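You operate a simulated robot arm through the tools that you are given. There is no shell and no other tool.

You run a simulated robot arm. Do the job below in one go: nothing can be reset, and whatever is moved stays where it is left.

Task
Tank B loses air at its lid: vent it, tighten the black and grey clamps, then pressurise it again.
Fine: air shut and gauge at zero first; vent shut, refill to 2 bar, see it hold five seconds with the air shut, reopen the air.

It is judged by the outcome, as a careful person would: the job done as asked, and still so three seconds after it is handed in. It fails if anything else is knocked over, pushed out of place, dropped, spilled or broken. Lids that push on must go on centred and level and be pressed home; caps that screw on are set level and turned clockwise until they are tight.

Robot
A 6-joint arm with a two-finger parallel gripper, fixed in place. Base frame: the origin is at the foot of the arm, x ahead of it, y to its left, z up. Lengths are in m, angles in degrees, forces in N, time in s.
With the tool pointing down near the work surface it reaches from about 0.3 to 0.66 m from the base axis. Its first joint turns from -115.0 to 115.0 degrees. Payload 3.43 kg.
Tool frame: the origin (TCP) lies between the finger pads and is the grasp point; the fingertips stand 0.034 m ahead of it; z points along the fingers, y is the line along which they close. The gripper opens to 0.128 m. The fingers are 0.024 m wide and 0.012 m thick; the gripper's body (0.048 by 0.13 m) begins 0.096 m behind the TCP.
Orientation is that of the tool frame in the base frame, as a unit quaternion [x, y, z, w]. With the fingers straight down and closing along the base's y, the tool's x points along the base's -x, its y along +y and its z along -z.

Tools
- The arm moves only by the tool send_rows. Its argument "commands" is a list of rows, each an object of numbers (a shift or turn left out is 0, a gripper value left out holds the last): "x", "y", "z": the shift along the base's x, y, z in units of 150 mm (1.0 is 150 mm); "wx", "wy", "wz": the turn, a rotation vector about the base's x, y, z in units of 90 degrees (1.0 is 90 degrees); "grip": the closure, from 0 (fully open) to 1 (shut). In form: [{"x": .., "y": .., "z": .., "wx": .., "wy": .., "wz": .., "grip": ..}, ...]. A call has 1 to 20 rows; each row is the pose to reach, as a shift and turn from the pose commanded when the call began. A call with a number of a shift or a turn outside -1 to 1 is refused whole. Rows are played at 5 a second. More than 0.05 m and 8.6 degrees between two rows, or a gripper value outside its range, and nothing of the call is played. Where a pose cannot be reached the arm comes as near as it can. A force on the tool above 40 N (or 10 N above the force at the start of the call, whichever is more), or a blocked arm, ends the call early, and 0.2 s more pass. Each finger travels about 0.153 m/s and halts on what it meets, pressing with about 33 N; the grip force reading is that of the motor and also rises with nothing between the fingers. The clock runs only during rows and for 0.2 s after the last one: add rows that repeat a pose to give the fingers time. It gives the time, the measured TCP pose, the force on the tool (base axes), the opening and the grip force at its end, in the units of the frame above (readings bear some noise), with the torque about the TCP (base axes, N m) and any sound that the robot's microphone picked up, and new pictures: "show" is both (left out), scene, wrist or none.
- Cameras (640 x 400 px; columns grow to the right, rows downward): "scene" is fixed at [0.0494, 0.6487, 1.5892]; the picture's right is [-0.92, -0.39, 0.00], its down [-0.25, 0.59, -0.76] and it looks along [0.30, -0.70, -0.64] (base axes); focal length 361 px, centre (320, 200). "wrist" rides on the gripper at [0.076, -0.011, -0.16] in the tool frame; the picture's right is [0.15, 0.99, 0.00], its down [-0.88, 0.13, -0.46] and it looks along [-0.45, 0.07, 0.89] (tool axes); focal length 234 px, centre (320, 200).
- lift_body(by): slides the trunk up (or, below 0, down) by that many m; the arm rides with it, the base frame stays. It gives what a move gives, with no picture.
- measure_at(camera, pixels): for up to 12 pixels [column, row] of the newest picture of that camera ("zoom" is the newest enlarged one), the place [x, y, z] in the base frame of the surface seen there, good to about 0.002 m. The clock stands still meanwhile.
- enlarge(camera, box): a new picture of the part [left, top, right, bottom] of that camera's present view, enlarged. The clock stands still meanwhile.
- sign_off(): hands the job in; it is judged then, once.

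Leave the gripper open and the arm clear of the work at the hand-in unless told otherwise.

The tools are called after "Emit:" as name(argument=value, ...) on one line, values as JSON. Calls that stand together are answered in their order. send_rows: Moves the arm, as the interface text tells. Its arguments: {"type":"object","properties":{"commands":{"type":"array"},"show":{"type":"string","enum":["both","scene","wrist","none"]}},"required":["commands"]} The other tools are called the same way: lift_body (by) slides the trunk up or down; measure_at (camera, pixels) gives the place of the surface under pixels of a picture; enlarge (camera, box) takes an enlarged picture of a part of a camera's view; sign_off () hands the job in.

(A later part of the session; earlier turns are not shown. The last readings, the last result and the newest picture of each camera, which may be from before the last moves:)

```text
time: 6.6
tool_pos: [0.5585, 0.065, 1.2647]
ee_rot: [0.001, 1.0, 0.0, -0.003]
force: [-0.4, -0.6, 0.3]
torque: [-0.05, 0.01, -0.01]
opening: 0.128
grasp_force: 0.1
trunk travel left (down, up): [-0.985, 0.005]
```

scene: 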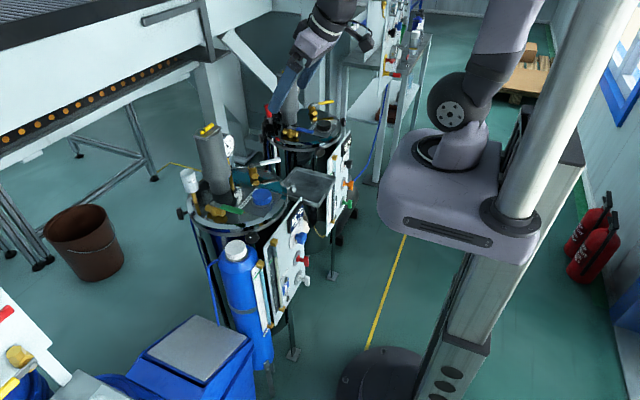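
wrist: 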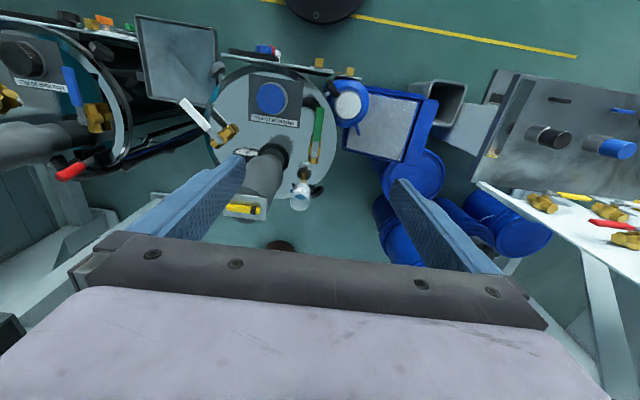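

I'm above the green lever. Before lowering I'll measure the column top, the cup and the lever from this angle to confirm clearances.

Emit:
measure_at(camera="wrist", pixels=[[250, 208], [225, 210], [262, 215], [240, 197], [299, 190], [306, 186], [318, 112], [314, 150], [272, 97], [311, 165], [320, 190], [246, 152]])

Emit:
enlarge(camera="wrist", box=[200, 60, 360, 220])

```text
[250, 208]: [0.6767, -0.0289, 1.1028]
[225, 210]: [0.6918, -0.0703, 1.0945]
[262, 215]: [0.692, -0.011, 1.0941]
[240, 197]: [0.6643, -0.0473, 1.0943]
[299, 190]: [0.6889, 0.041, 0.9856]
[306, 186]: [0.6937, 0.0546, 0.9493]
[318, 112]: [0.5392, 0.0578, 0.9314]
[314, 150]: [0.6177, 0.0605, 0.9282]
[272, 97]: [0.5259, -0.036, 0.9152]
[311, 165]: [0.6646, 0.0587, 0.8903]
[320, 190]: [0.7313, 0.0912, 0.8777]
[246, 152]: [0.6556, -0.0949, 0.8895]
```

```text
2.50 times, centred on (280, 140) of wrist
```

zoom: 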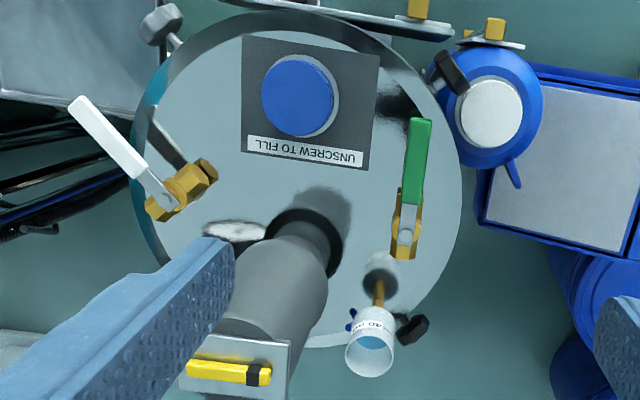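

Clearances look good: the column plate starts at x≈0.66, and nothing but the lever lies under the fingers. I'll lower the trunk by 0.2 m.

Emit:
lift_body(by=-0.2)

```text
time: 8.8
tool_pos: [0.5574, 0.0638, 1.0669]
ee_rot: [0.0, 1.0, 0.0, 0.001]
force: [-0.9, 0.2, -0.6]
torque: [0.02, -0.07, 0.02]
opening: 0.128
grasp_force: 0.0
trunk travel left (down, up): [-0.785, 0.205]
```

TCP is at z 1.067, above the green handle. I'll narrow the fingers to about 42 mm and come down to z≈0.975, then check the alignment.

Emit:
send_rows(commands=[{"grip": 0.67}, {"grip": 0.67, "z": -0.15}, {"grip": 0.67, "z": -0.35}, {"grip": 0.67, "z": -0.55}, {"grip": 0.67, "z": -0.613}, {"grip": 0.67, "z": -0.613}])

```text
time: 10.2
tool_pos: [0.5577, 0.065, 0.9734]
ee_rot: [0.0, 1.0, 0.0, -0.001]
force: [0.2, 0.3, 0.8]
torque: [-0.01, 0.01, 0.0]
opening: 0.042
grasp_force: 0.0
trunk travel left (down, up): [-0.785, 0.205]
```

scene: 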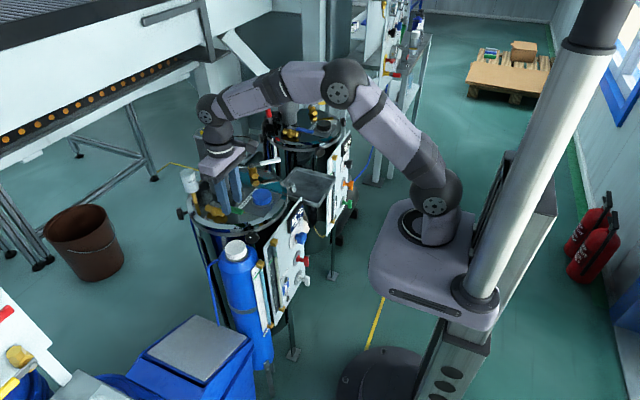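
wrist: 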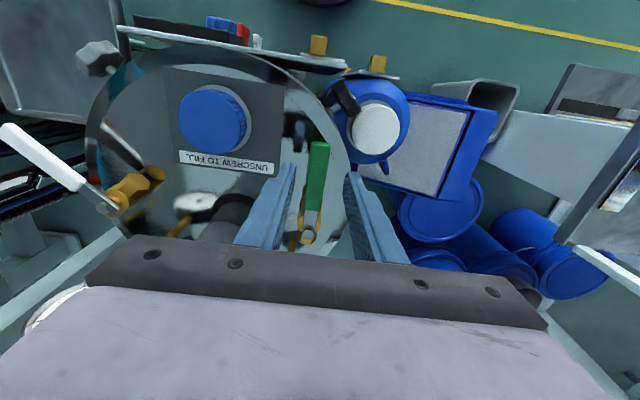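

The green handle at (317, 180) lies centred between the fingertips. I'll descend the last 29 mm so the tips are at z≈0.91, then narrow to about 27 mm.

Emit:
send_rows(commands=[{"grip": 0.67, "z": -0.1}, {"grip": 0.67, "z": -0.196}, {"grip": 0.79, "z": -0.196}, {"grip": 0.79, "z": -0.196}])

```text
time: 11.2
tool_pos: [0.559, 0.064, 0.9453]
ee_rot: [0.001, 1.0, 0.001, 0.0]
force: [-0.2, -0.8, 0.1]
torque: [-0.02, 0.02, -0.03]
opening: 0.0269
grasp_force: 0.0
trunk travel left (down, up): [-0.785, 0.205]
```

scene: 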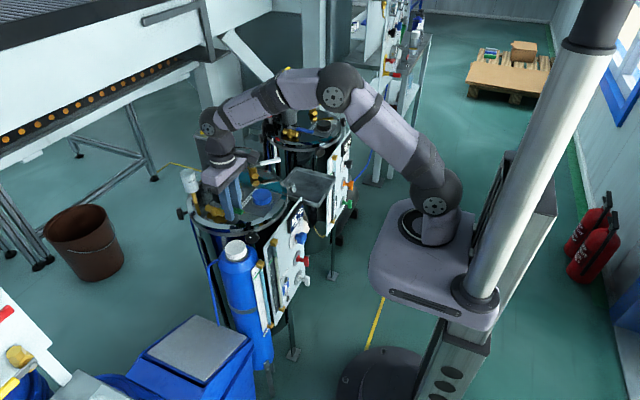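
wrist: 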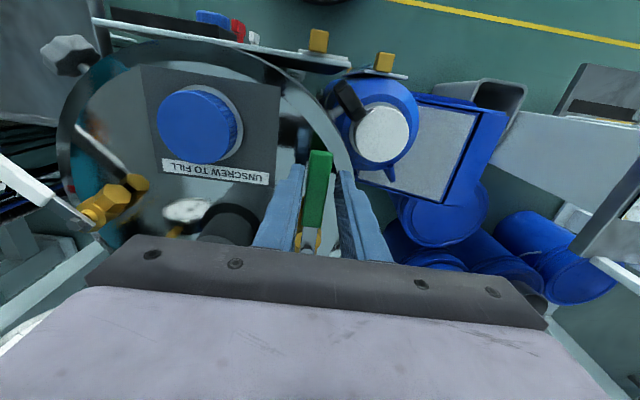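

The handle sits between the finger pads. Now I'll turn the lever gently clockwise (seen from above) by about 22° as a first try, watching the force.

Emit:
send_rows(commands=[{"grip": 0.79, "x": 0.0035, "y": 0.054, "wz": -0.0833}, {"grip": 0.79, "x": 0.0141, "y": 0.107, "wz": -0.1667}, {"grip": 0.79, "x": 0.0315, "y": 0.158, "wz": -0.25}])

```text
time: 12.0
tool_pos: [0.5631, 0.087, 0.9445]
ee_rot: [0.196, 0.981, 0.0, 0.001]
force: [0.1, -0.8, 0.1]
torque: [-0.03, 0.01, 0.03]
opening: 0.0275
grasp_force: 0.2
trunk travel left (down, up): [-0.785, 0.205]
```

scene: 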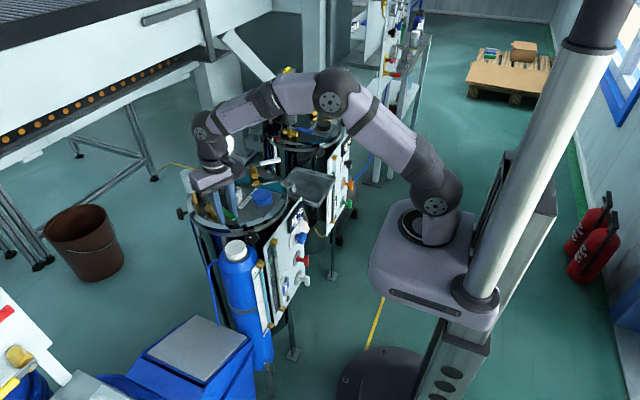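
wrist: 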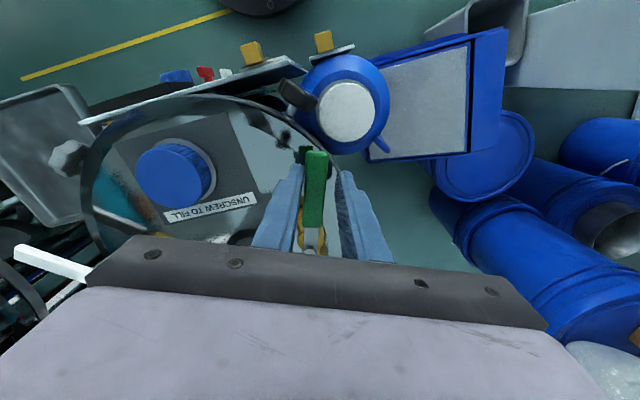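

The lever follows freely with almost no force, so clockwise is right. I'll carry on along the arc to 90°.

Emit:
send_rows(commands=[{"grip": 0.79, "x": 0.0239, "y": 0.0485, "wz": -0.0833}, {"grip": 0.79, "x": 0.0539, "y": 0.0935, "wz": -0.1667}, {"grip": 0.79, "x": 0.0896, "y": 0.1341, "wz": -0.25}, {"grip": 0.79, "x": 0.1302, "y": 0.1698, "wz": -0.3333}, {"grip": 0.79, "x": 0.1752, "y": 0.1998, "wz": -0.4167}, {"grip": 0.79, "x": 0.2237, "y": 0.2237, "wz": -0.5}, {"grip": 0.79, "x": 0.2749, "y": 0.2411, "wz": -0.5833}, {"grip": 0.79, "x": 0.3279, "y": 0.2516, "wz": -0.6667}, {"grip": 0.79, "x": 0.3819, "y": 0.2551, "wz": -0.75}])

```text
time: 14.0
tool_pos: [0.619, 0.1246, 0.9447]
ee_rot: [0.708, 0.706, 0.0, 0.0]
force: [-1.7, 0.0, -0.4]
torque: [-0.01, 0.03, 0.06]
opening: 0.0279
grasp_force: 0.9
trunk travel left (down, up): [-0.785, 0.205]
```

scene: 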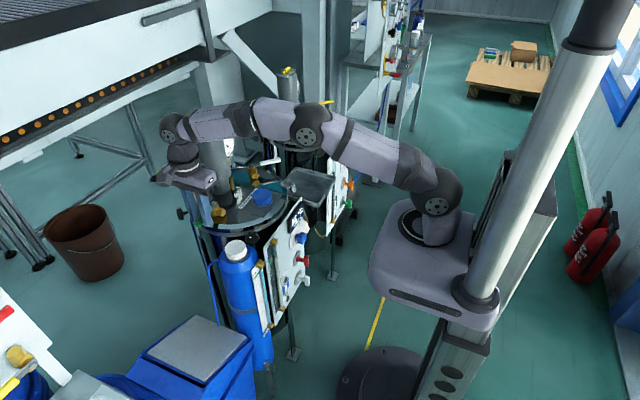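
wrist: 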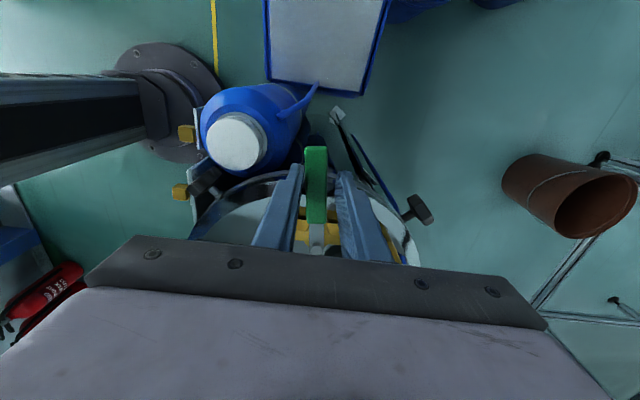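

The lever now points out over the rim, across its body. I'll push about 8° more to seat it against its stop, since the fingers have some slack.

Emit:
send_rows(commands=[{"grip": 0.79, "x": 0.027, "y": 0.0, "wz": -0.04}, {"grip": 0.79, "x": 0.054, "y": -0.002, "wz": -0.08}])

Emit:
enlarge(camera="wrist", box=[240, 130, 400, 260])

```text
time: 14.6
tool_pos: [0.6274, 0.1252, 0.9455]
ee_rot: [0.75, 0.661, 0.0, 0.0]
force: [-0.9, -1.2, 0.8]
torque: [-0.04, 0.02, 0.04]
opening: 0.0275
grasp_force: 0.7
trunk travel left (down, up): [-0.785, 0.205]
```

scene: 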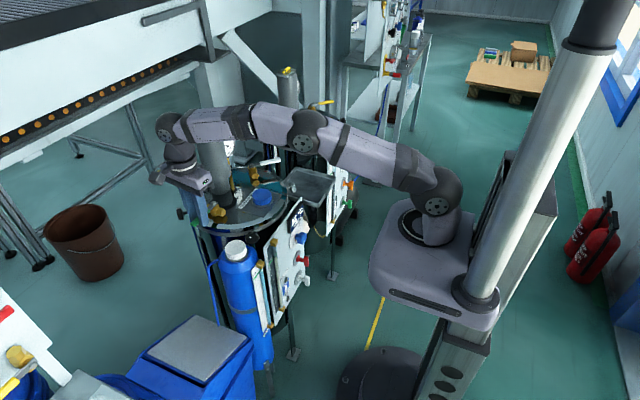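
wrist: 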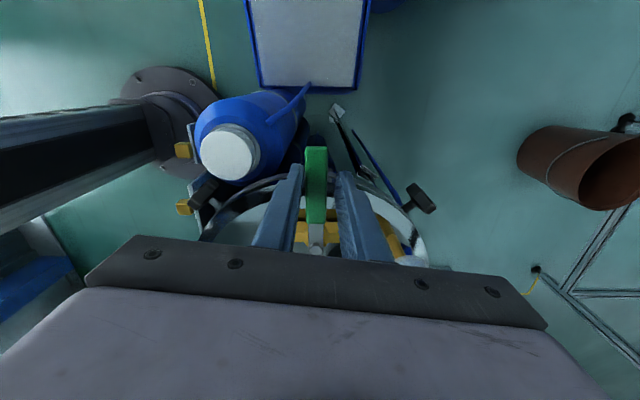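

```text
3.08 times, centred on (320, 195) of wrist
```

zoom: 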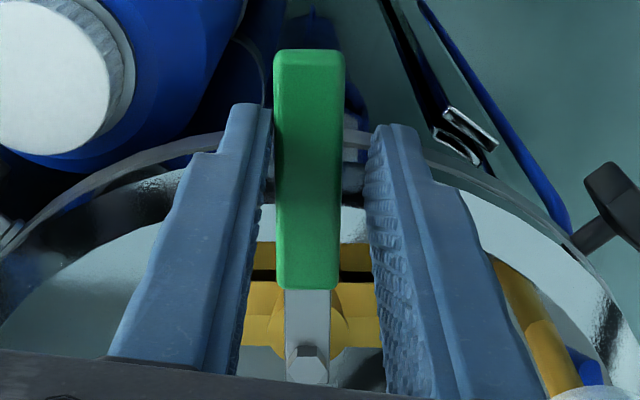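

The left pad is touching the handle and the force stays small. I'll measure the lever's angle against the valve body.

Emit:
measure_at(camera="zoom", pixels=[[312, 80], [310, 200], [308, 275], [307, 360], [255, 255], [355, 255], [262, 290], [370, 300]])

```text
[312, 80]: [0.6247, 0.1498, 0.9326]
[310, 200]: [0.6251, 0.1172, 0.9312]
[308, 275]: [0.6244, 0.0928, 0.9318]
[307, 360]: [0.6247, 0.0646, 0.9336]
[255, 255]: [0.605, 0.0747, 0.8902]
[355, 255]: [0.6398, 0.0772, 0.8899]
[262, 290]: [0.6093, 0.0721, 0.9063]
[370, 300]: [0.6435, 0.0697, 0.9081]
```

The lever measures exactly 90° to its starting direction. One more 4 mm nudge will confirm it is against the stop.

Emit:
send_rows(commands=[{"grip": 0.79, "x": 0.015}, {"grip": 0.79, "x": 0.03}], show="wrist")

```text
time: 15.2
tool_pos: [0.6302, 0.1263, 0.9454]
ee_rot: [0.75, 0.662, -0.002, -0.001]
force: [-9.3, -2.2, -0.6]
torque: [-0.01, 0.1, 0.15]
opening: 0.0318
grasp_force: 4.5
trunk travel left (down, up): [-0.785, 0.205]
```

wrist: 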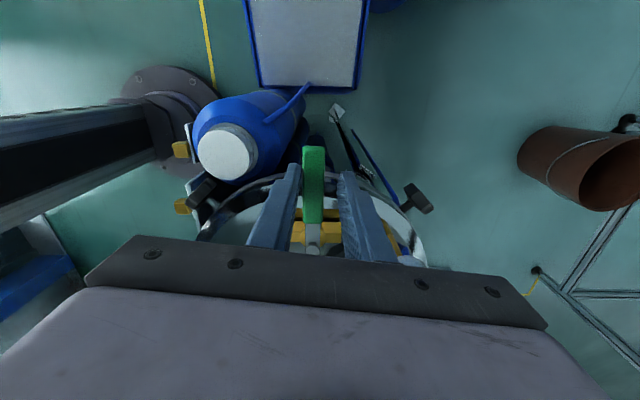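

The force rose to 9 N with no movement, so the lever is on its stop. The air is shut. I'll back off, rise, and move towards the white lever, turning the tool as I go.

Emit:
send_rows(commands=[{"grip": 0.7, "x": -0.04}, {"grip": 0.7, "x": -0.04, "z": 0.2}, {"grip": 0.6, "x": -0.1, "z": 0.45}, {"grip": 0.6, "x": -0.35, "z": 0.5, "wz": 0.09}, {"grip": 0.6, "x": -0.6, "z": 0.5, "wz": 0.18}, {"grip": 0.6, "x": -0.85, "z": 0.5, "wz": 0.27}, {"grip": 0.6, "x": -0.85, "y": -0.15, "z": 0.5, "wz": 0.36}, {"grip": 0.6, "x": -0.85, "y": -0.3, "z": 0.5, "wz": 0.45}, {"grip": 0.6, "x": -0.85, "y": -0.45, "z": 0.5, "wz": 0.54}, {"grip": 0.6, "x": -0.85, "y": -0.6, "z": 0.5, "wz": 0.63}, {"grip": 0.6, "x": -0.85, "y": -0.75, "z": 0.5, "wz": 0.72}, {"grip": 0.6, "x": -0.85, "y": -0.9, "z": 0.5, "wz": 0.81}, {"grip": 0.6, "x": -0.85, "y": -1.0, "z": 0.5, "wz": 0.9}, {"grip": 0.6, "x": -0.85, "y": -1.0, "z": 0.5, "wz": 0.98}])

```text
time: 18.2
tool_pos: [0.5059, -0.0237, 1.02]
ee_rot: [0.076, 0.997, 0.0, 0.001]
force: [-0.3, -0.8, 0.2]
torque: [0.0, -0.02, 0.02]
opening: 0.0512
grasp_force: 0.1
trunk travel left (down, up): [-0.785, 0.205]
```

scene: 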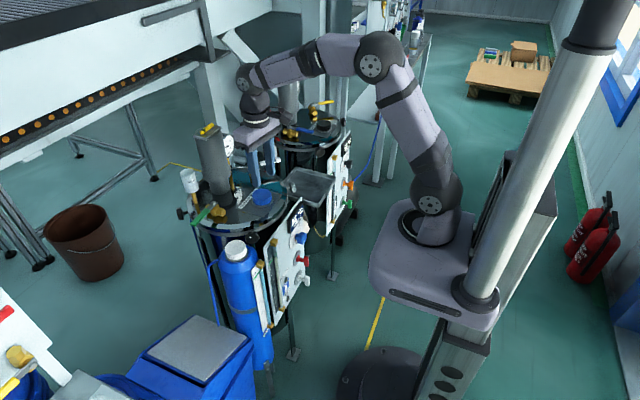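
wrist: 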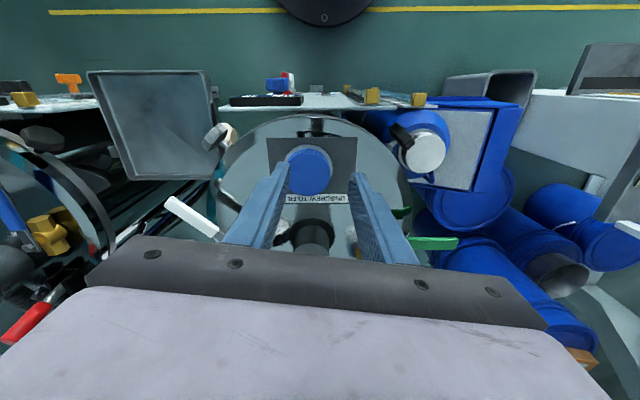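

The green lever points outward. Next is the white vent lever. I'll push it with closed fingers from its lid side, so the hand stays away from the gauge: turn to +41°, close the fingers, and move above (0.563, -0.157).

Emit:
send_rows(commands=[{"grip": 0.8, "x": 0.05, "y": -0.1, "wz": 0.08}, {"grip": 1.0, "x": 0.1, "y": -0.25, "wz": 0.16}, {"grip": 1.0, "x": 0.15, "y": -0.4, "wz": 0.24}, {"grip": 1.0, "x": 0.2, "y": -0.55, "wz": 0.32}, {"grip": 1.0, "x": 0.28, "y": -0.7, "wz": 0.4}, {"grip": 1.0, "x": 0.35, "y": -0.82, "wz": 0.48}, {"grip": 1.0, "x": 0.381, "y": -0.89, "wz": 0.5556}, {"grip": 1.0, "x": 0.381, "y": -0.89, "wz": 0.5556}])

```text
time: 20.0
tool_pos: [0.5634, -0.1588, 1.0201]
ee_rot: [-0.351, 0.936, -0.001, -0.001]
force: [0.7, -0.3, 0.1]
torque: [-0.05, 0.02, 0.02]
opening: 0.0001
grasp_force: 33.2
trunk travel left (down, up): [-0.785, 0.205]
```

scene: 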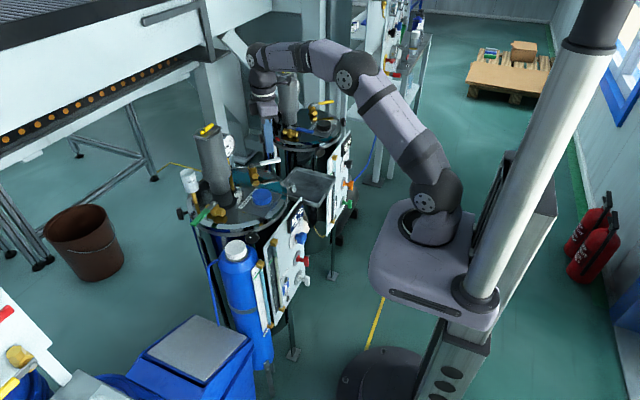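
wrist: 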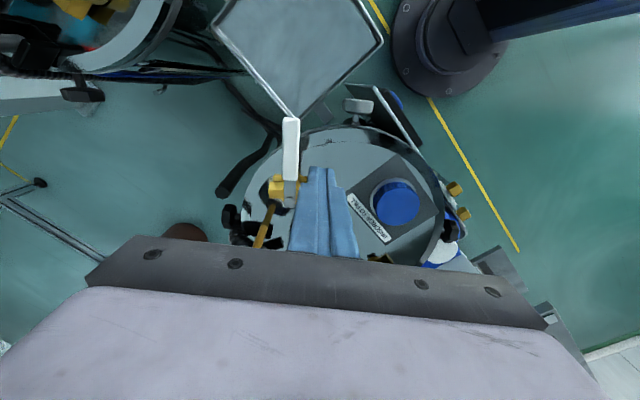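

The white handle shows at (290, 150), just left of the closed fingers. I'll measure it, and the gauge and fill cap, to confirm the gap before descending.

Emit:
measure_at(camera="wrist", pixels=[[290, 125], [290, 150], [290, 170], [289, 200], [320, 170], [380, 195], [397, 182], [300, 180]])

Emit:
enlarge(camera="scene", box=[212, 125, 248, 165])

```text
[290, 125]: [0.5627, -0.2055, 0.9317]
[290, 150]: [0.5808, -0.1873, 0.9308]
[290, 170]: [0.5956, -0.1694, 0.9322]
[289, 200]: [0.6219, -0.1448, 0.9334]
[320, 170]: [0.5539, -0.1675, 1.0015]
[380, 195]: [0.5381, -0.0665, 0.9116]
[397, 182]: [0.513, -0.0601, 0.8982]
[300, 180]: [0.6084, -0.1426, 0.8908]
```

```text
10.00 times, centred on (230, 145) of scene
```

zoom: 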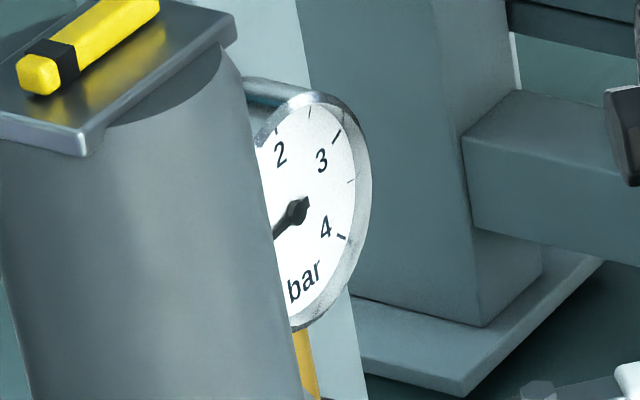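

The needle has fallen well below 1.6, so shutting the green valve did cut the air and the leak is emptying the tank. Green is confirmed as air. The fingers have about 12 mm of clearance from the white lever. I'll descend so the tips are at z≈0.911.

Emit:
send_rows(commands=[{"grip": 1.0, "z": -0.2}, {"grip": 1.0, "z": -0.4}, {"grip": 1.0, "z": -0.5}], show="wrist")

```text
time: 20.8
tool_pos: [0.5633, -0.1582, 0.9445]
ee_rot: [-0.35, 0.937, -0.001, 0.0]
force: [0.0, -0.4, -0.2]
torque: [0.01, 0.0, 0.0]
opening: 0.0
grasp_force: 33.3
trunk travel left (down, up): [-0.785, 0.205]
```

wrist: 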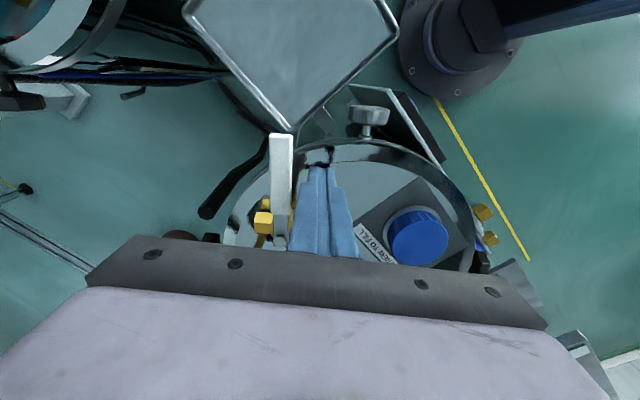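

Fingers are beside the white lever. I'll push it counter-clockwise (away from the lid centre) through about 30°, watching the force.

Emit:
send_rows(commands=[{"grip": 1.0, "x": 0.0367, "y": -0.0573}, {"grip": 1.0, "x": 0.055, "y": -0.096}, {"grip": 1.0, "x": 0.074, "y": -0.1353}, {"grip": 1.0, "x": 0.104, "y": -0.1713}, {"grip": 1.0, "x": 0.1347, "y": -0.2073}])

```text
time: 22.0
tool_pos: [0.5817, -0.1884, 0.9456]
ee_rot: [-0.351, 0.937, 0.0, 0.0]
force: [-0.7, 1.6, -0.4]
torque: [0.04, 0.02, 0.03]
opening: 0.0
grasp_force: 33.1
trunk travel left (down, up): [-0.785, 0.205]
```

scene: 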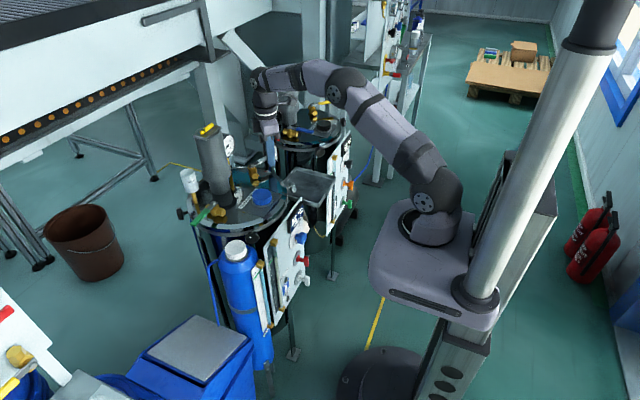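
wrist: 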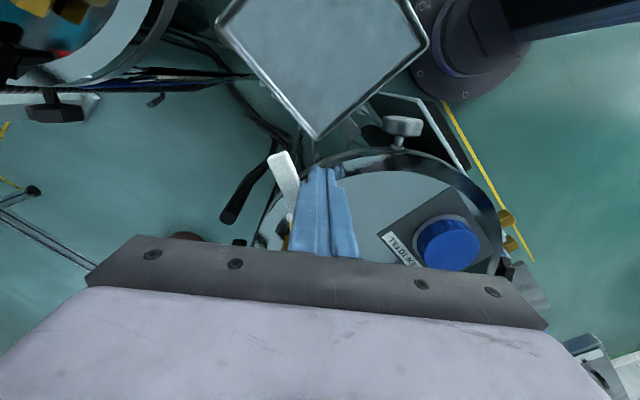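

The lever moves freely. I'll continue the sweep to 90°.

Emit:
send_rows(commands=[{"grip": 1.0, "x": 0.042, "y": -0.0287}, {"grip": 1.0, "x": 0.084, "y": -0.0567}, {"grip": 1.0, "x": 0.1353, "y": -0.0747}, {"grip": 1.0, "x": 0.1873, "y": -0.0893}, {"grip": 1.0, "x": 0.2447, "y": -0.0913}, {"grip": 1.0, "x": 0.302, "y": -0.0887}, {"grip": 1.0, "x": 0.3587, "y": -0.0747}, {"grip": 1.0, "x": 0.4153, "y": -0.0527}])

```text
time: 23.8
tool_pos: [0.6268, -0.1914, 0.9435]
ee_rot: [-0.35, 0.937, -0.001, -0.001]
force: [-0.7, -3.3, 1.2]
torque: [-0.07, 0.02, -0.06]
opening: 0.0001
grasp_force: 33.7
out of reach, approached as far as the arm can: row 6, 7, 8
trunk travel left (down, up): [-0.785, 0.205]
```

scene: 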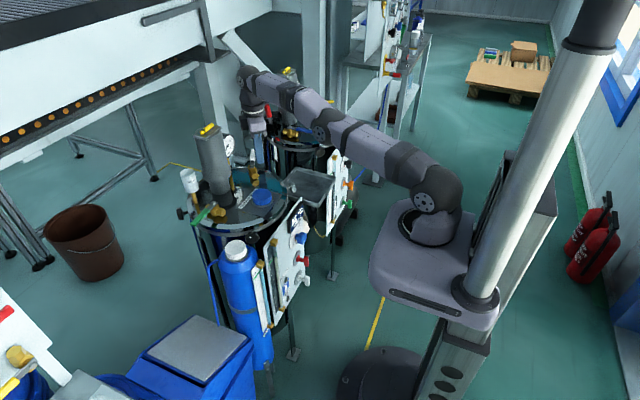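
wrist: 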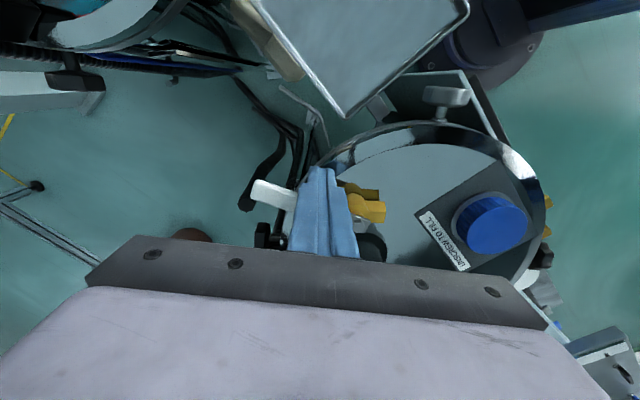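

The arm ran out of reach at about 75° of lever turn, at 0.655 m out. Tilting the tool by 15° so the fingers point outward gives more reach and keeps the body away from the gauge. I'll do that now in small steps.

Emit:
send_rows(commands=[{"grip": 1.0, "wx": -0.024, "wy": -0.08}, {"grip": 1.0, "wx": -0.048, "wy": -0.159}])

```text
time: 24.4
tool_pos: [0.6296, -0.1901, 0.9427]
ee_rot: [-0.348, 0.928, -0.08, 0.107]
force: [1.2, -0.4, 0.6]
torque: [-0.01, 0.09, 0.02]
opening: 0.0
grasp_force: 33.3
out of reach, approached as far as the arm can: row 1
trunk travel left (down, up): [-0.785, 0.205]
```

scene: 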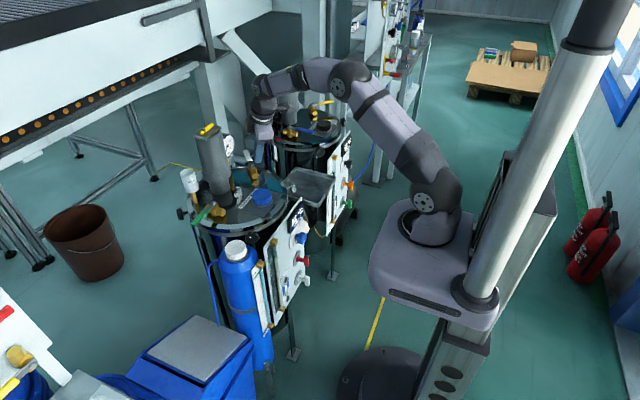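
wrist: 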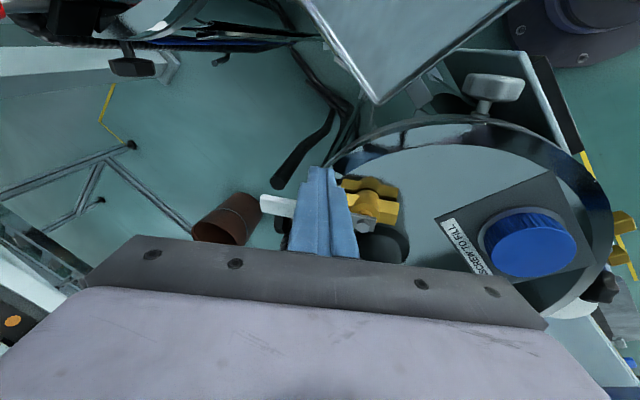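

The tilt worked: the TCP is at (0.630, -0.190). I'll check the lever's current angle before the last push.

Emit:
enlarge(camera="wrist", box=[240, 150, 420, 262])

Emit:
measure_at(camera="wrist", pixels=[[265, 203], [275, 206], [285, 208], [366, 226], [355, 228], [385, 190], [375, 210]])

Emit:
enlarge(camera="scene", box=[212, 125, 272, 175])

```text
3.56 times, centred on (330, 206) of wrist
```

zoom: 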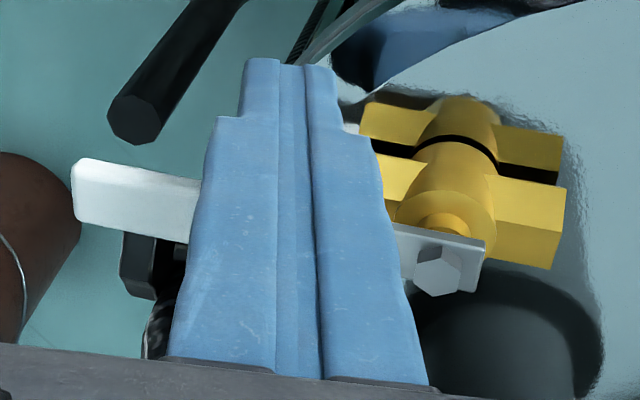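

```text
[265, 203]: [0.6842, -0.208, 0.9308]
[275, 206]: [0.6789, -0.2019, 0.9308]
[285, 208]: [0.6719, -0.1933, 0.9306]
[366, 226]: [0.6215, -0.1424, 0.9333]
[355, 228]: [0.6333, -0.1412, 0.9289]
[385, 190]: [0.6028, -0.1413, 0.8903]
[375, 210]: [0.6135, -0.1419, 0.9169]
```

```text
8.00 times, centred on (242, 150) of scene
```

zoom: 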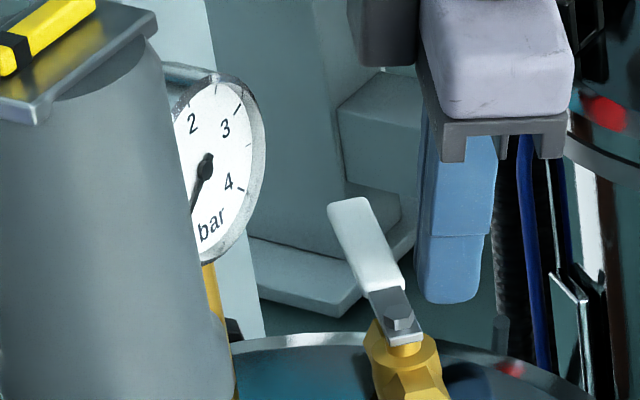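

The lever now points at -46°, a full 90° from where it was and in line with its body, so the vent is open. The needle has swung down towards zero. I'll nudge about 4 mm to confirm the stop.

Emit:
send_rows(commands=[{"grip": 1.0, "x": 0.012, "y": 0.012}, {"grip": 1.0, "x": 0.022, "y": 0.022}], show="none")

```text
time: 25.0
tool_pos: [0.629, -0.1865, 0.9408]
ee_rot: [-0.348, 0.928, -0.079, 0.103]
force: [-0.2, -0.2, -0.2]
torque: [0.03, 0.02, 0.03]
opening: 0.0002
grasp_force: 32.8
trunk travel left (down, up): [-0.785, 0.205]
```

There is still a small gap to the lever. I'll nudge 7 mm more along the same direction.

Emit:
send_rows(commands=[{"grip": 1.0, "x": 0.018, "y": 0.018}, {"grip": 1.0, "x": 0.034, "y": 0.034}], show="both")

```text
time: 25.6
tool_pos: [0.6332, -0.1822, 0.943]
ee_rot: [-0.348, 0.929, -0.079, 0.103]
force: [-5.1, -6.3, -2.2]
torque: [-0.11, 0.07, -0.01]
opening: 0.0
grasp_force: 33.1
trunk travel left (down, up): [-0.785, 0.205]
```

scene: 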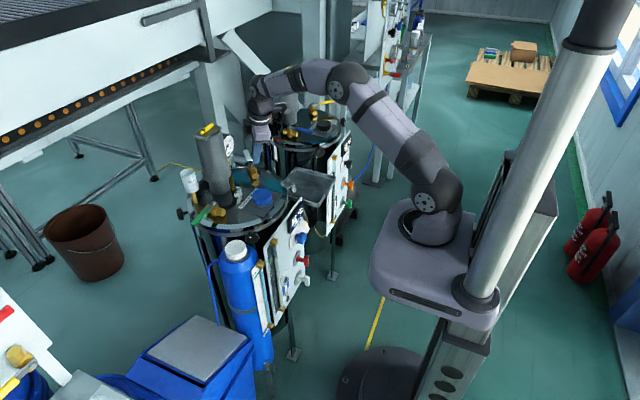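
wrist: 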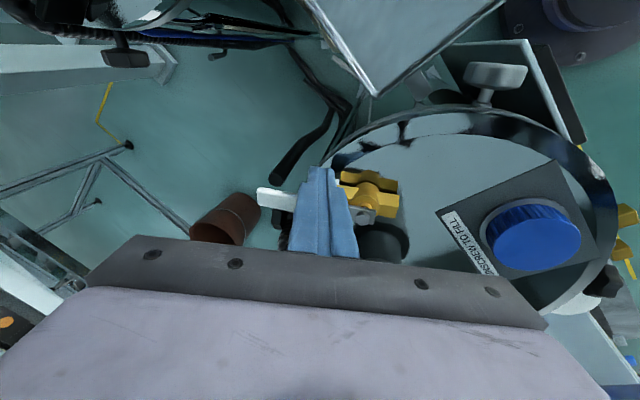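

The force rose to 8 N with no movement: the vent is fully open on its stop. I'll back off, rise, straighten the tool and pull back to read the gauge.

Emit:
send_rows(commands=[{"grip": 1.0, "x": -0.06, "y": -0.06}, {"grip": 1.0, "x": -0.1, "y": -0.06, "z": 0.2}, {"grip": 1.0, "x": -0.2, "y": -0.05, "z": 0.45}, {"grip": 1.0, "x": -0.4, "y": 0.0, "z": 0.6, "wx": 0.024, "wy": 0.08}, {"grip": 1.0, "x": -0.7, "y": 0.1, "z": 0.7, "wx": 0.048, "wy": 0.159}, {"grip": 1.0, "x": -0.95, "y": 0.25, "z": 0.8, "wx": 0.048, "wy": 0.159}, {"grip": 0.6, "x": -1.0, "y": 0.4, "z": 0.95, "wx": 0.048, "wy": 0.159}])

Emit:
enlarge(camera="scene", box=[212, 125, 248, 165])

```text
time: 27.2
tool_pos: [0.4836, -0.1204, 1.0846]
ee_rot: [-0.351, 0.937, 0.0, 0.0]
force: [0.4, 0.5, 0.5]
torque: [-0.01, 0.02, 0.0]
opening: 0.0513
grasp_force: 0.1
trunk travel left (down, up): [-0.785, 0.205]
```

scene: 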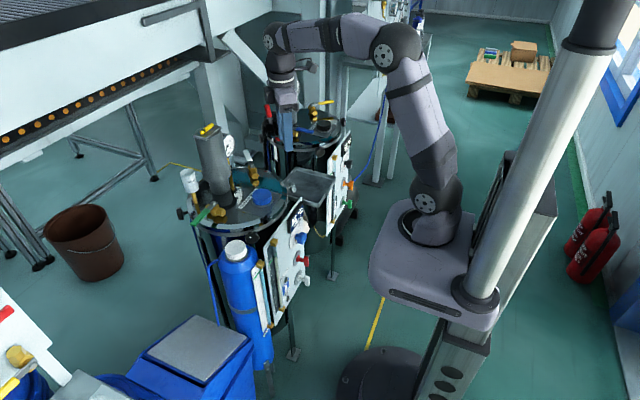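
wrist: 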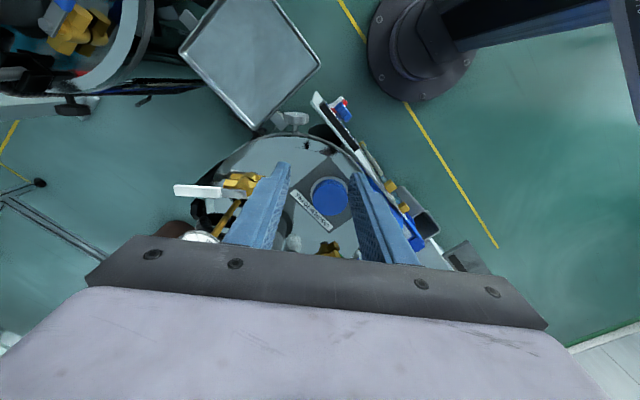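

```text
10.00 times, centred on (230, 145) of scene
```

zoom: 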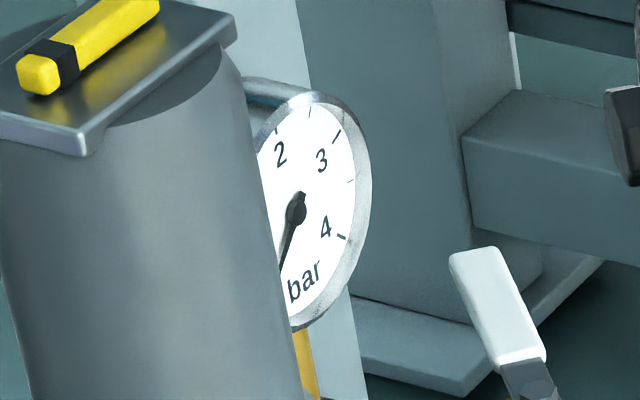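

The needle sits close to zero. I'll check the gauge in the wrist view and take a close look at the grey clamp knob for its axis.

Emit:
enlarge(camera="wrist", box=[150, 200, 240, 250])

Emit:
enlarge(camera="wrist", box=[250, 90, 340, 146])

```text
7.11 times, centred on (195, 225) of wrist
```

zoom: 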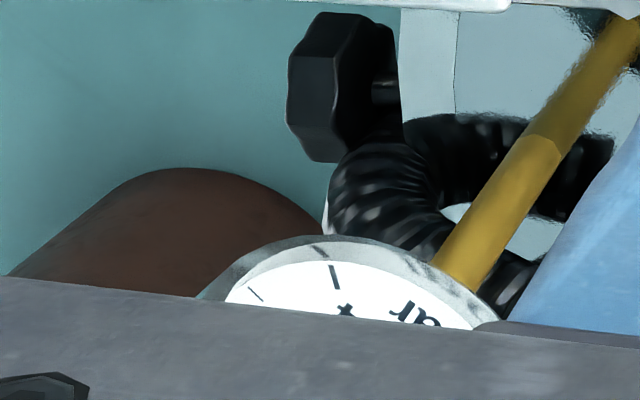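

```text
7.11 times, centred on (295, 118) of wrist
```

zoom: 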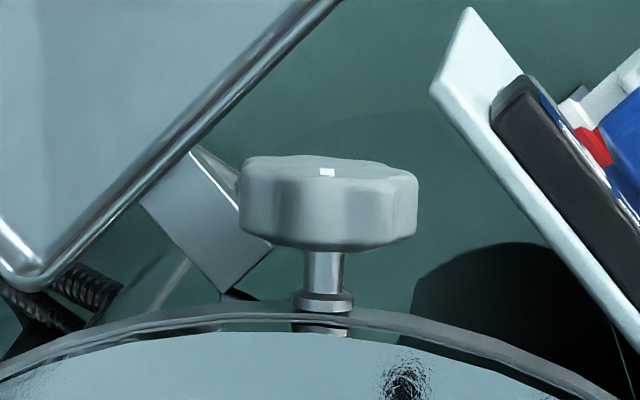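

This is a clear view of the grey knob on its screw. I'll measure its edges, stem and the surrounding tray and panel edges.

Emit:
measure_at(camera="zoom", pixels=[[248, 200], [412, 205], [328, 168], [328, 215], [328, 240], [326, 265], [324, 300], [322, 320], [480, 40], [560, 200], [640, 330], [150, 170]])

Emit:
measure_at(camera="wrist", pixels=[[252, 128], [235, 118], [181, 56], [318, 66], [270, 100], [318, 95], [345, 138], [395, 190], [340, 112]])

```text
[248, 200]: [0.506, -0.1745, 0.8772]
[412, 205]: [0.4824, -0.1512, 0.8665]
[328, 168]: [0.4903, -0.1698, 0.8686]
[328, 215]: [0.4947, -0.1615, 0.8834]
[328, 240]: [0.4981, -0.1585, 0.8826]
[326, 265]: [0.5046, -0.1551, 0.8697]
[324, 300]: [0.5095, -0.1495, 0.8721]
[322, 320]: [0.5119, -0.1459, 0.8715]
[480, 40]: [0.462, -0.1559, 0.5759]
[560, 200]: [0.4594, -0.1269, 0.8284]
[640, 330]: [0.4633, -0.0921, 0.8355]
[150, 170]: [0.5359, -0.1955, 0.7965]
```

```text
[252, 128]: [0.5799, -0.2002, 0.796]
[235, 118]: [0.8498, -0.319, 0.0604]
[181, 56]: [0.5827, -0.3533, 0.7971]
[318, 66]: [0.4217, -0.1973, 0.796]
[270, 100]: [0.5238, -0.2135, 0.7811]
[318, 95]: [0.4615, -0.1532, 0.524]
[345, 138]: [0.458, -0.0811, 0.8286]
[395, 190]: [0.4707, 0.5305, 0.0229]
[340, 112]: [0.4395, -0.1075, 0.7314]
```

Grey knob: its axis lies at 45° pointing away from the lid centre (≈(0.616, -0.042)), at z≈0.865. It has a radius of about 19 mm and its face is about 0.179 m from the centre. The tray rim is at z 0.797, so I need the tool horizontal with the camera on top. First I'll yaw the tool by -176° at this height, in two calls.

Emit:
send_rows(commands=[{"grip": 0.5, "x": -0.05, "y": 0, "wz": -0.09}, {"grip": 0.5, "x": -0.1, "wz": -0.18}, {"grip": 0.5, "x": -0.15, "wz": -0.27}, {"grip": 0.5, "x": -0.2, "wz": -0.36}, {"grip": 0.5, "x": -0.25, "wz": -0.45}, {"grip": 0.5, "x": -0.3, "wz": -0.54}, {"grip": 0.5, "x": -0.3, "wz": -0.63}, {"grip": 0.5, "x": -0.3, "wz": -0.72}, {"grip": 0.5, "x": -0.3, "wz": -0.81}, {"grip": 0.5, "x": -0.3, "wz": -0.9}, {"grip": 0.5, "x": -0.3, "wz": -0.98}], show="none")

Emit:
send_rows(commands=[{"grip": 0.5, "y": -0.05, "wz": -0.09}, {"grip": 0.5, "y": -0.1, "wz": -0.18}, {"grip": 0.5, "y": -0.15, "wz": -0.27}, {"grip": 0.5, "y": -0.2, "wz": -0.36}, {"grip": 0.5, "y": -0.25, "wz": -0.45}, {"grip": 0.5, "y": -0.3, "wz": -0.54}, {"grip": 0.5, "y": -0.35, "wz": -0.63}, {"grip": 0.5, "y": -0.4, "wz": -0.72}, {"grip": 0.5, "y": -0.45, "wz": -0.81}, {"grip": 0.5, "y": -0.5, "wz": -0.9}, {"grip": 0.5, "y": -0.5, "wz": -0.979}])

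```text
time: 29.6
tool_pos: [0.4404, -0.1219, 1.0833]
ee_rot: [0.401, 0.916, 0.0, 0.0]
force: [-0.5, -0.5, 0.0]
torque: [-0.01, -0.01, -0.04]
opening: 0.0637
grasp_force: 0.0
trunk travel left (down, up): [-0.785, 0.205]
```

```text
time: 32.0
tool_pos: [0.4386, -0.197, 1.0846]
ee_rot: [0.925, 0.379, -0.001, 0.0]
force: [-0.7, 0.0, -0.9]
torque: [-0.01, 0.01, 0.02]
opening: 0.0638
grasp_force: 0.1
trunk travel left (down, up): [-0.785, 0.205]
```

scene: 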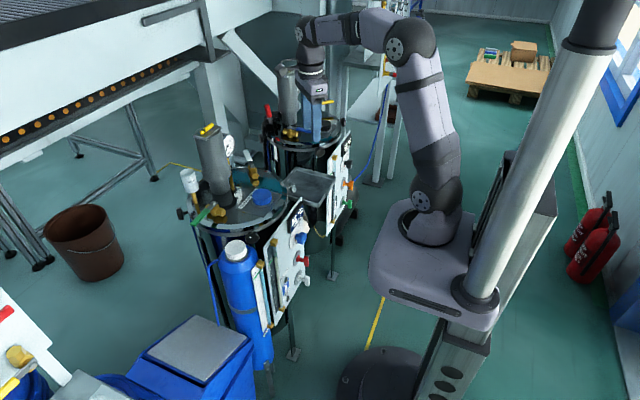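
wrist: 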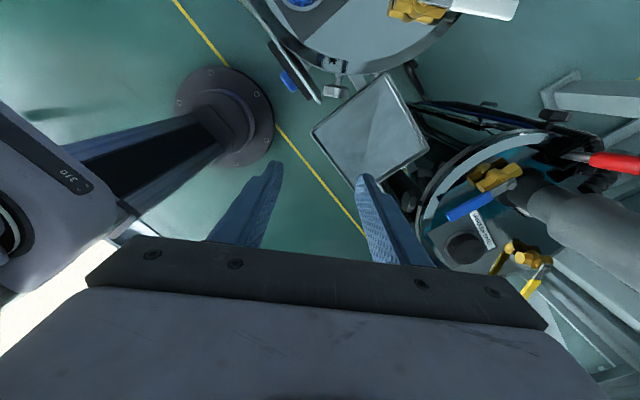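

The tool yaw is now -135°. Next I'll pitch it up to horizontal, so the fingers point at the lid centre, while moving to a standoff in front of the grey knob at z≈1.0.

Emit:
send_rows(commands=[{"grip": 0.5, "wx": 0.064, "wy": -0.064}, {"grip": 0.5, "wx": 0.128, "wy": -0.128}, {"grip": 0.5, "wx": 0.192, "wy": -0.192}, {"grip": 0.5, "wx": 0.256, "wy": -0.256}, {"grip": 0.5, "wx": 0.32, "wy": -0.32}, {"grip": 0.5, "wx": 0.384, "wy": -0.384}])

```text
time: 33.4
tool_pos: [0.4387, -0.1962, 1.0852]
ee_rot: [0.841, 0.347, 0.383, -0.16]
force: [-0.3, 0.0, 0.0]
torque: [0.06, -0.01, -0.02]
opening: 0.0641
grasp_force: 0.2
trunk travel left (down, up): [-0.785, 0.205]
```

scene: 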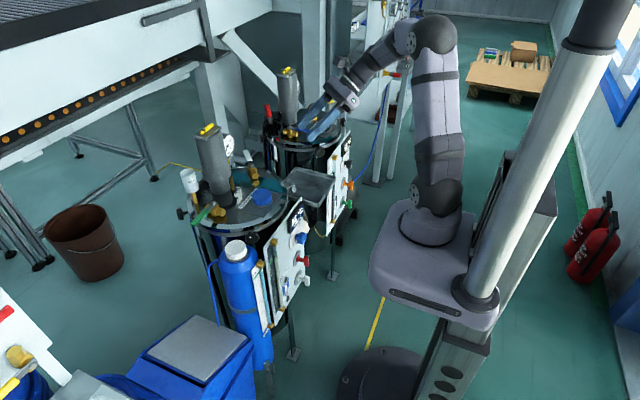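
wrist: 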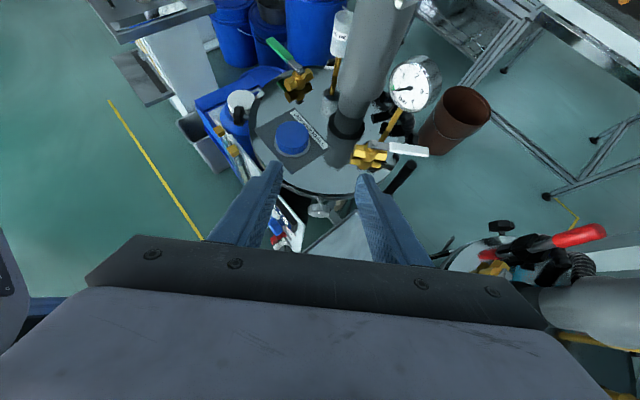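

The view is upright now and the gauge shows at about (412, 85). I'll enlarge it to read it before touching the clamps.

Emit:
enlarge(camera="wrist", box=[384, 60, 444, 110])

Emit:
enlarge(camera="wrist", box=[200, 30, 460, 250])

```text
8.00 times, centred on (414, 85) of wrist
```

zoom: 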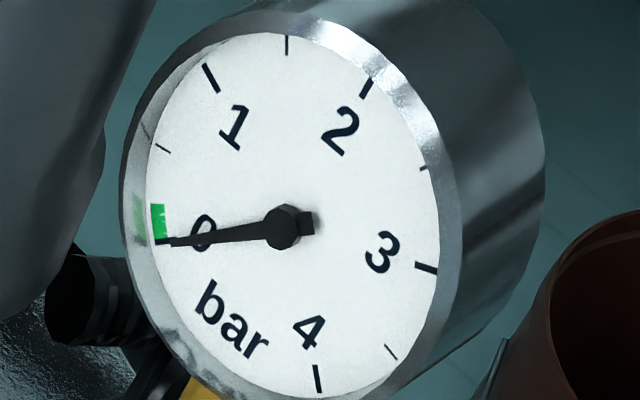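

```text
1.82 times, centred on (330, 140) of wrist
```

zoom: 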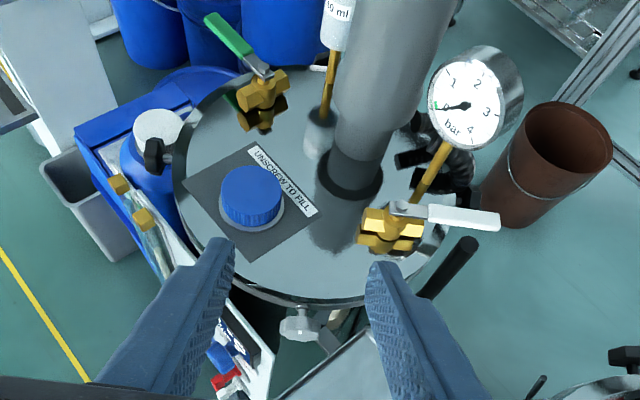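

The gauge reads zero with the air shut and the vent open. Now I'll finish pitching to horizontal and go to the standoff in front of the grey knob.

Emit:
send_rows(commands=[{"grip": 0.5, "wx": 0.055, "wy": -0.055, "y": -0.05}, {"grip": 0.5, "wx": 0.11, "wy": -0.11, "y": -0.1, "x": -0.02}, {"grip": 0.5, "wx": 0.165, "wy": -0.165, "y": -0.15, "x": -0.04}, {"grip": 0.5, "wx": 0.22, "wy": -0.22, "y": -0.2, "x": -0.06, "z": -0.1}, {"grip": 0.5, "wx": 0.275, "wy": -0.275, "y": -0.22, "x": -0.064, "z": -0.3}, {"grip": 0.5, "wx": 0.323, "wy": -0.323, "y": -0.22, "x": -0.064, "z": -0.5}, {"grip": 0.5, "wx": 0.323, "wy": -0.323, "y": -0.22, "x": -0.064, "z": -0.567}])

```text
time: 35.0
tool_pos: [0.4294, -0.2282, 1.0005]
ee_rot: [0.653, 0.269, 0.653, -0.272]
force: [0.4, 0.7, -0.1]
torque: [-0.01, 0.02, -0.01]
opening: 0.0641
grasp_force: 0.1
trunk travel left (down, up): [-0.785, 0.205]
```

scene: 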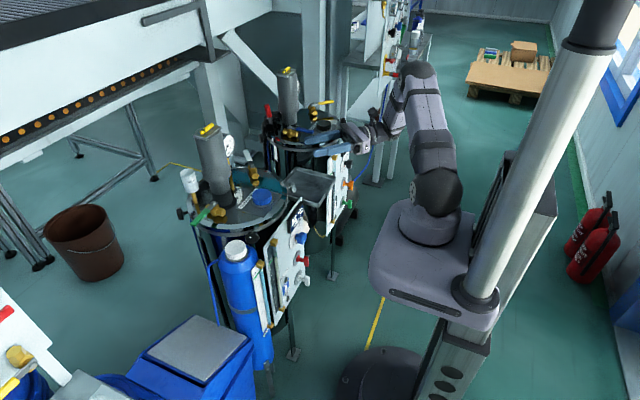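
wrist: 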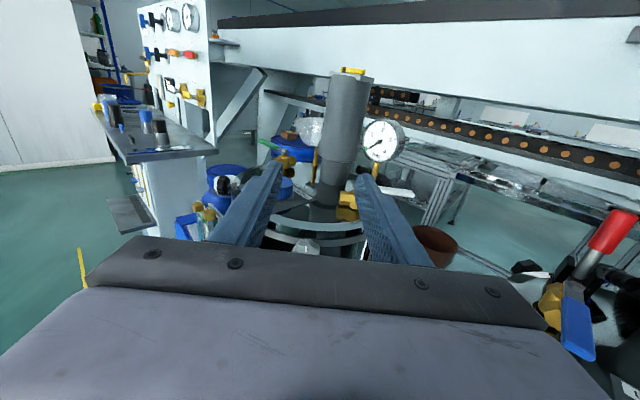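

The tool is horizontal, aimed at the lid centre, with the camera on top and the gauge in view at zero. I'll descend to the knob's height, z≈0.865, at the standoff.

Emit:
send_rows(commands=[{"grip": 0.5, "z": -0.25}, {"grip": 0.5, "z": -0.5}, {"grip": 0.5, "z": -0.75}, {"grip": 0.5, "z": -0.903}])

```text
time: 36.0
tool_pos: [0.4291, -0.23, 0.8634]
ee_rot: [0.654, 0.269, 0.653, -0.271]
force: [-0.1, -0.3, 0.0]
torque: [0.0, 0.0, -0.03]
opening: 0.064
grasp_force: 0.0
trunk travel left (down, up): [-0.785, 0.205]
```

scene: 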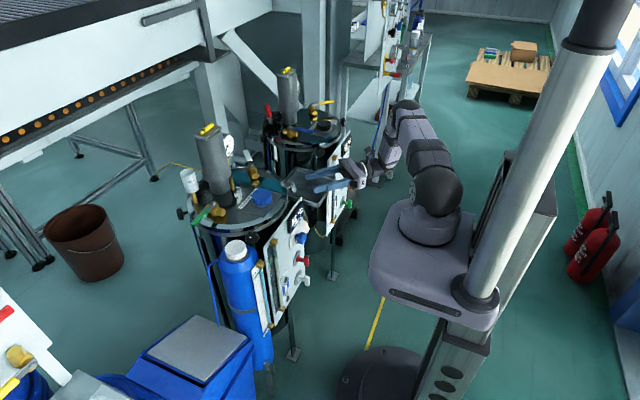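
wrist: 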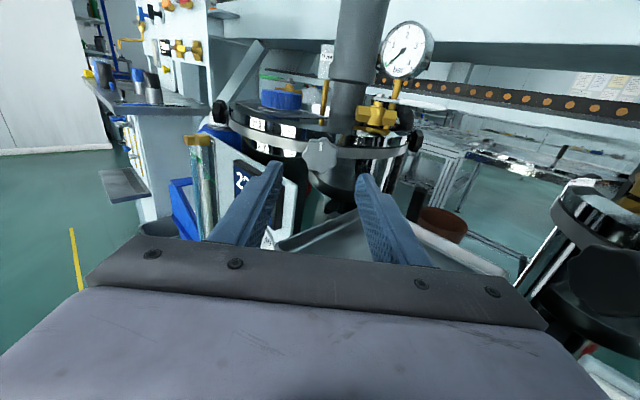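

The grey knob is ahead at about (320, 155), between the fingertips. I'll enlarge it and measure its face and centre.

Emit:
enlarge(camera="wrist", box=[270, 120, 370, 200])

Emit:
measure_at(camera="wrist", pixels=[[320, 155], [310, 155], [330, 155], [320, 145], [320, 165], [270, 170], [368, 180], [245, 180], [295, 185]])

```text
5.00 times, centred on (320, 160) of wrist
```

zoom: 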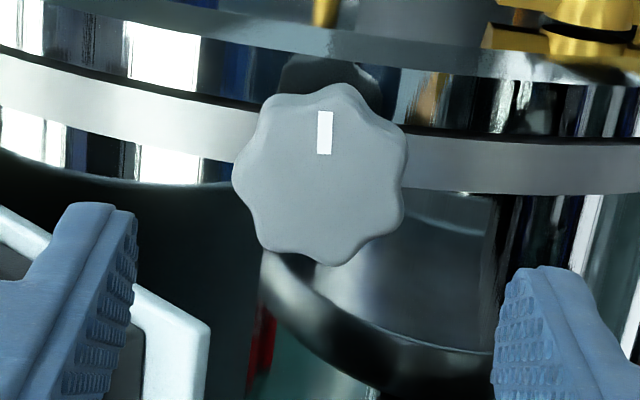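

```text
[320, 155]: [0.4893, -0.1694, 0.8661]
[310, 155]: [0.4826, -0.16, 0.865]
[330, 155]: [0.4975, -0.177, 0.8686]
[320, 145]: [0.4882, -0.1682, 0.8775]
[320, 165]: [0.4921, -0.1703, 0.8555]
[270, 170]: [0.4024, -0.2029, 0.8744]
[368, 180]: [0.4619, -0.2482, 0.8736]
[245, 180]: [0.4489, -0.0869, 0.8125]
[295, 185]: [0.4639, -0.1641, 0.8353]
```

The knob's centre is at z≈0.866 and my axis matches it within a millimetre. The white panel's top corner comes close on the lower left, so I'll measure it precisely.

Emit:
measure_at(camera="zoom", pixels=[[205, 325], [170, 305], [140, 290], [205, 360], [10, 220], [40, 300], [320, 175], [340, 90], [325, 258], [238, 175], [402, 170], [265, 310]])

```text
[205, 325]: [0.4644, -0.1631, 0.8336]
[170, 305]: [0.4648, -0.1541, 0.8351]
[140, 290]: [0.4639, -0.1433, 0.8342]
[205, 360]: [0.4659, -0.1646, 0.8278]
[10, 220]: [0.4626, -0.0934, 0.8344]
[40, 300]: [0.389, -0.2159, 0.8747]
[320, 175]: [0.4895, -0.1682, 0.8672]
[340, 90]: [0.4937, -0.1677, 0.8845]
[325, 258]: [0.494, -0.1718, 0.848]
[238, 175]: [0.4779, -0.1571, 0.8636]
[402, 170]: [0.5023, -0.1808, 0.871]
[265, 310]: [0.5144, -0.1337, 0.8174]
```

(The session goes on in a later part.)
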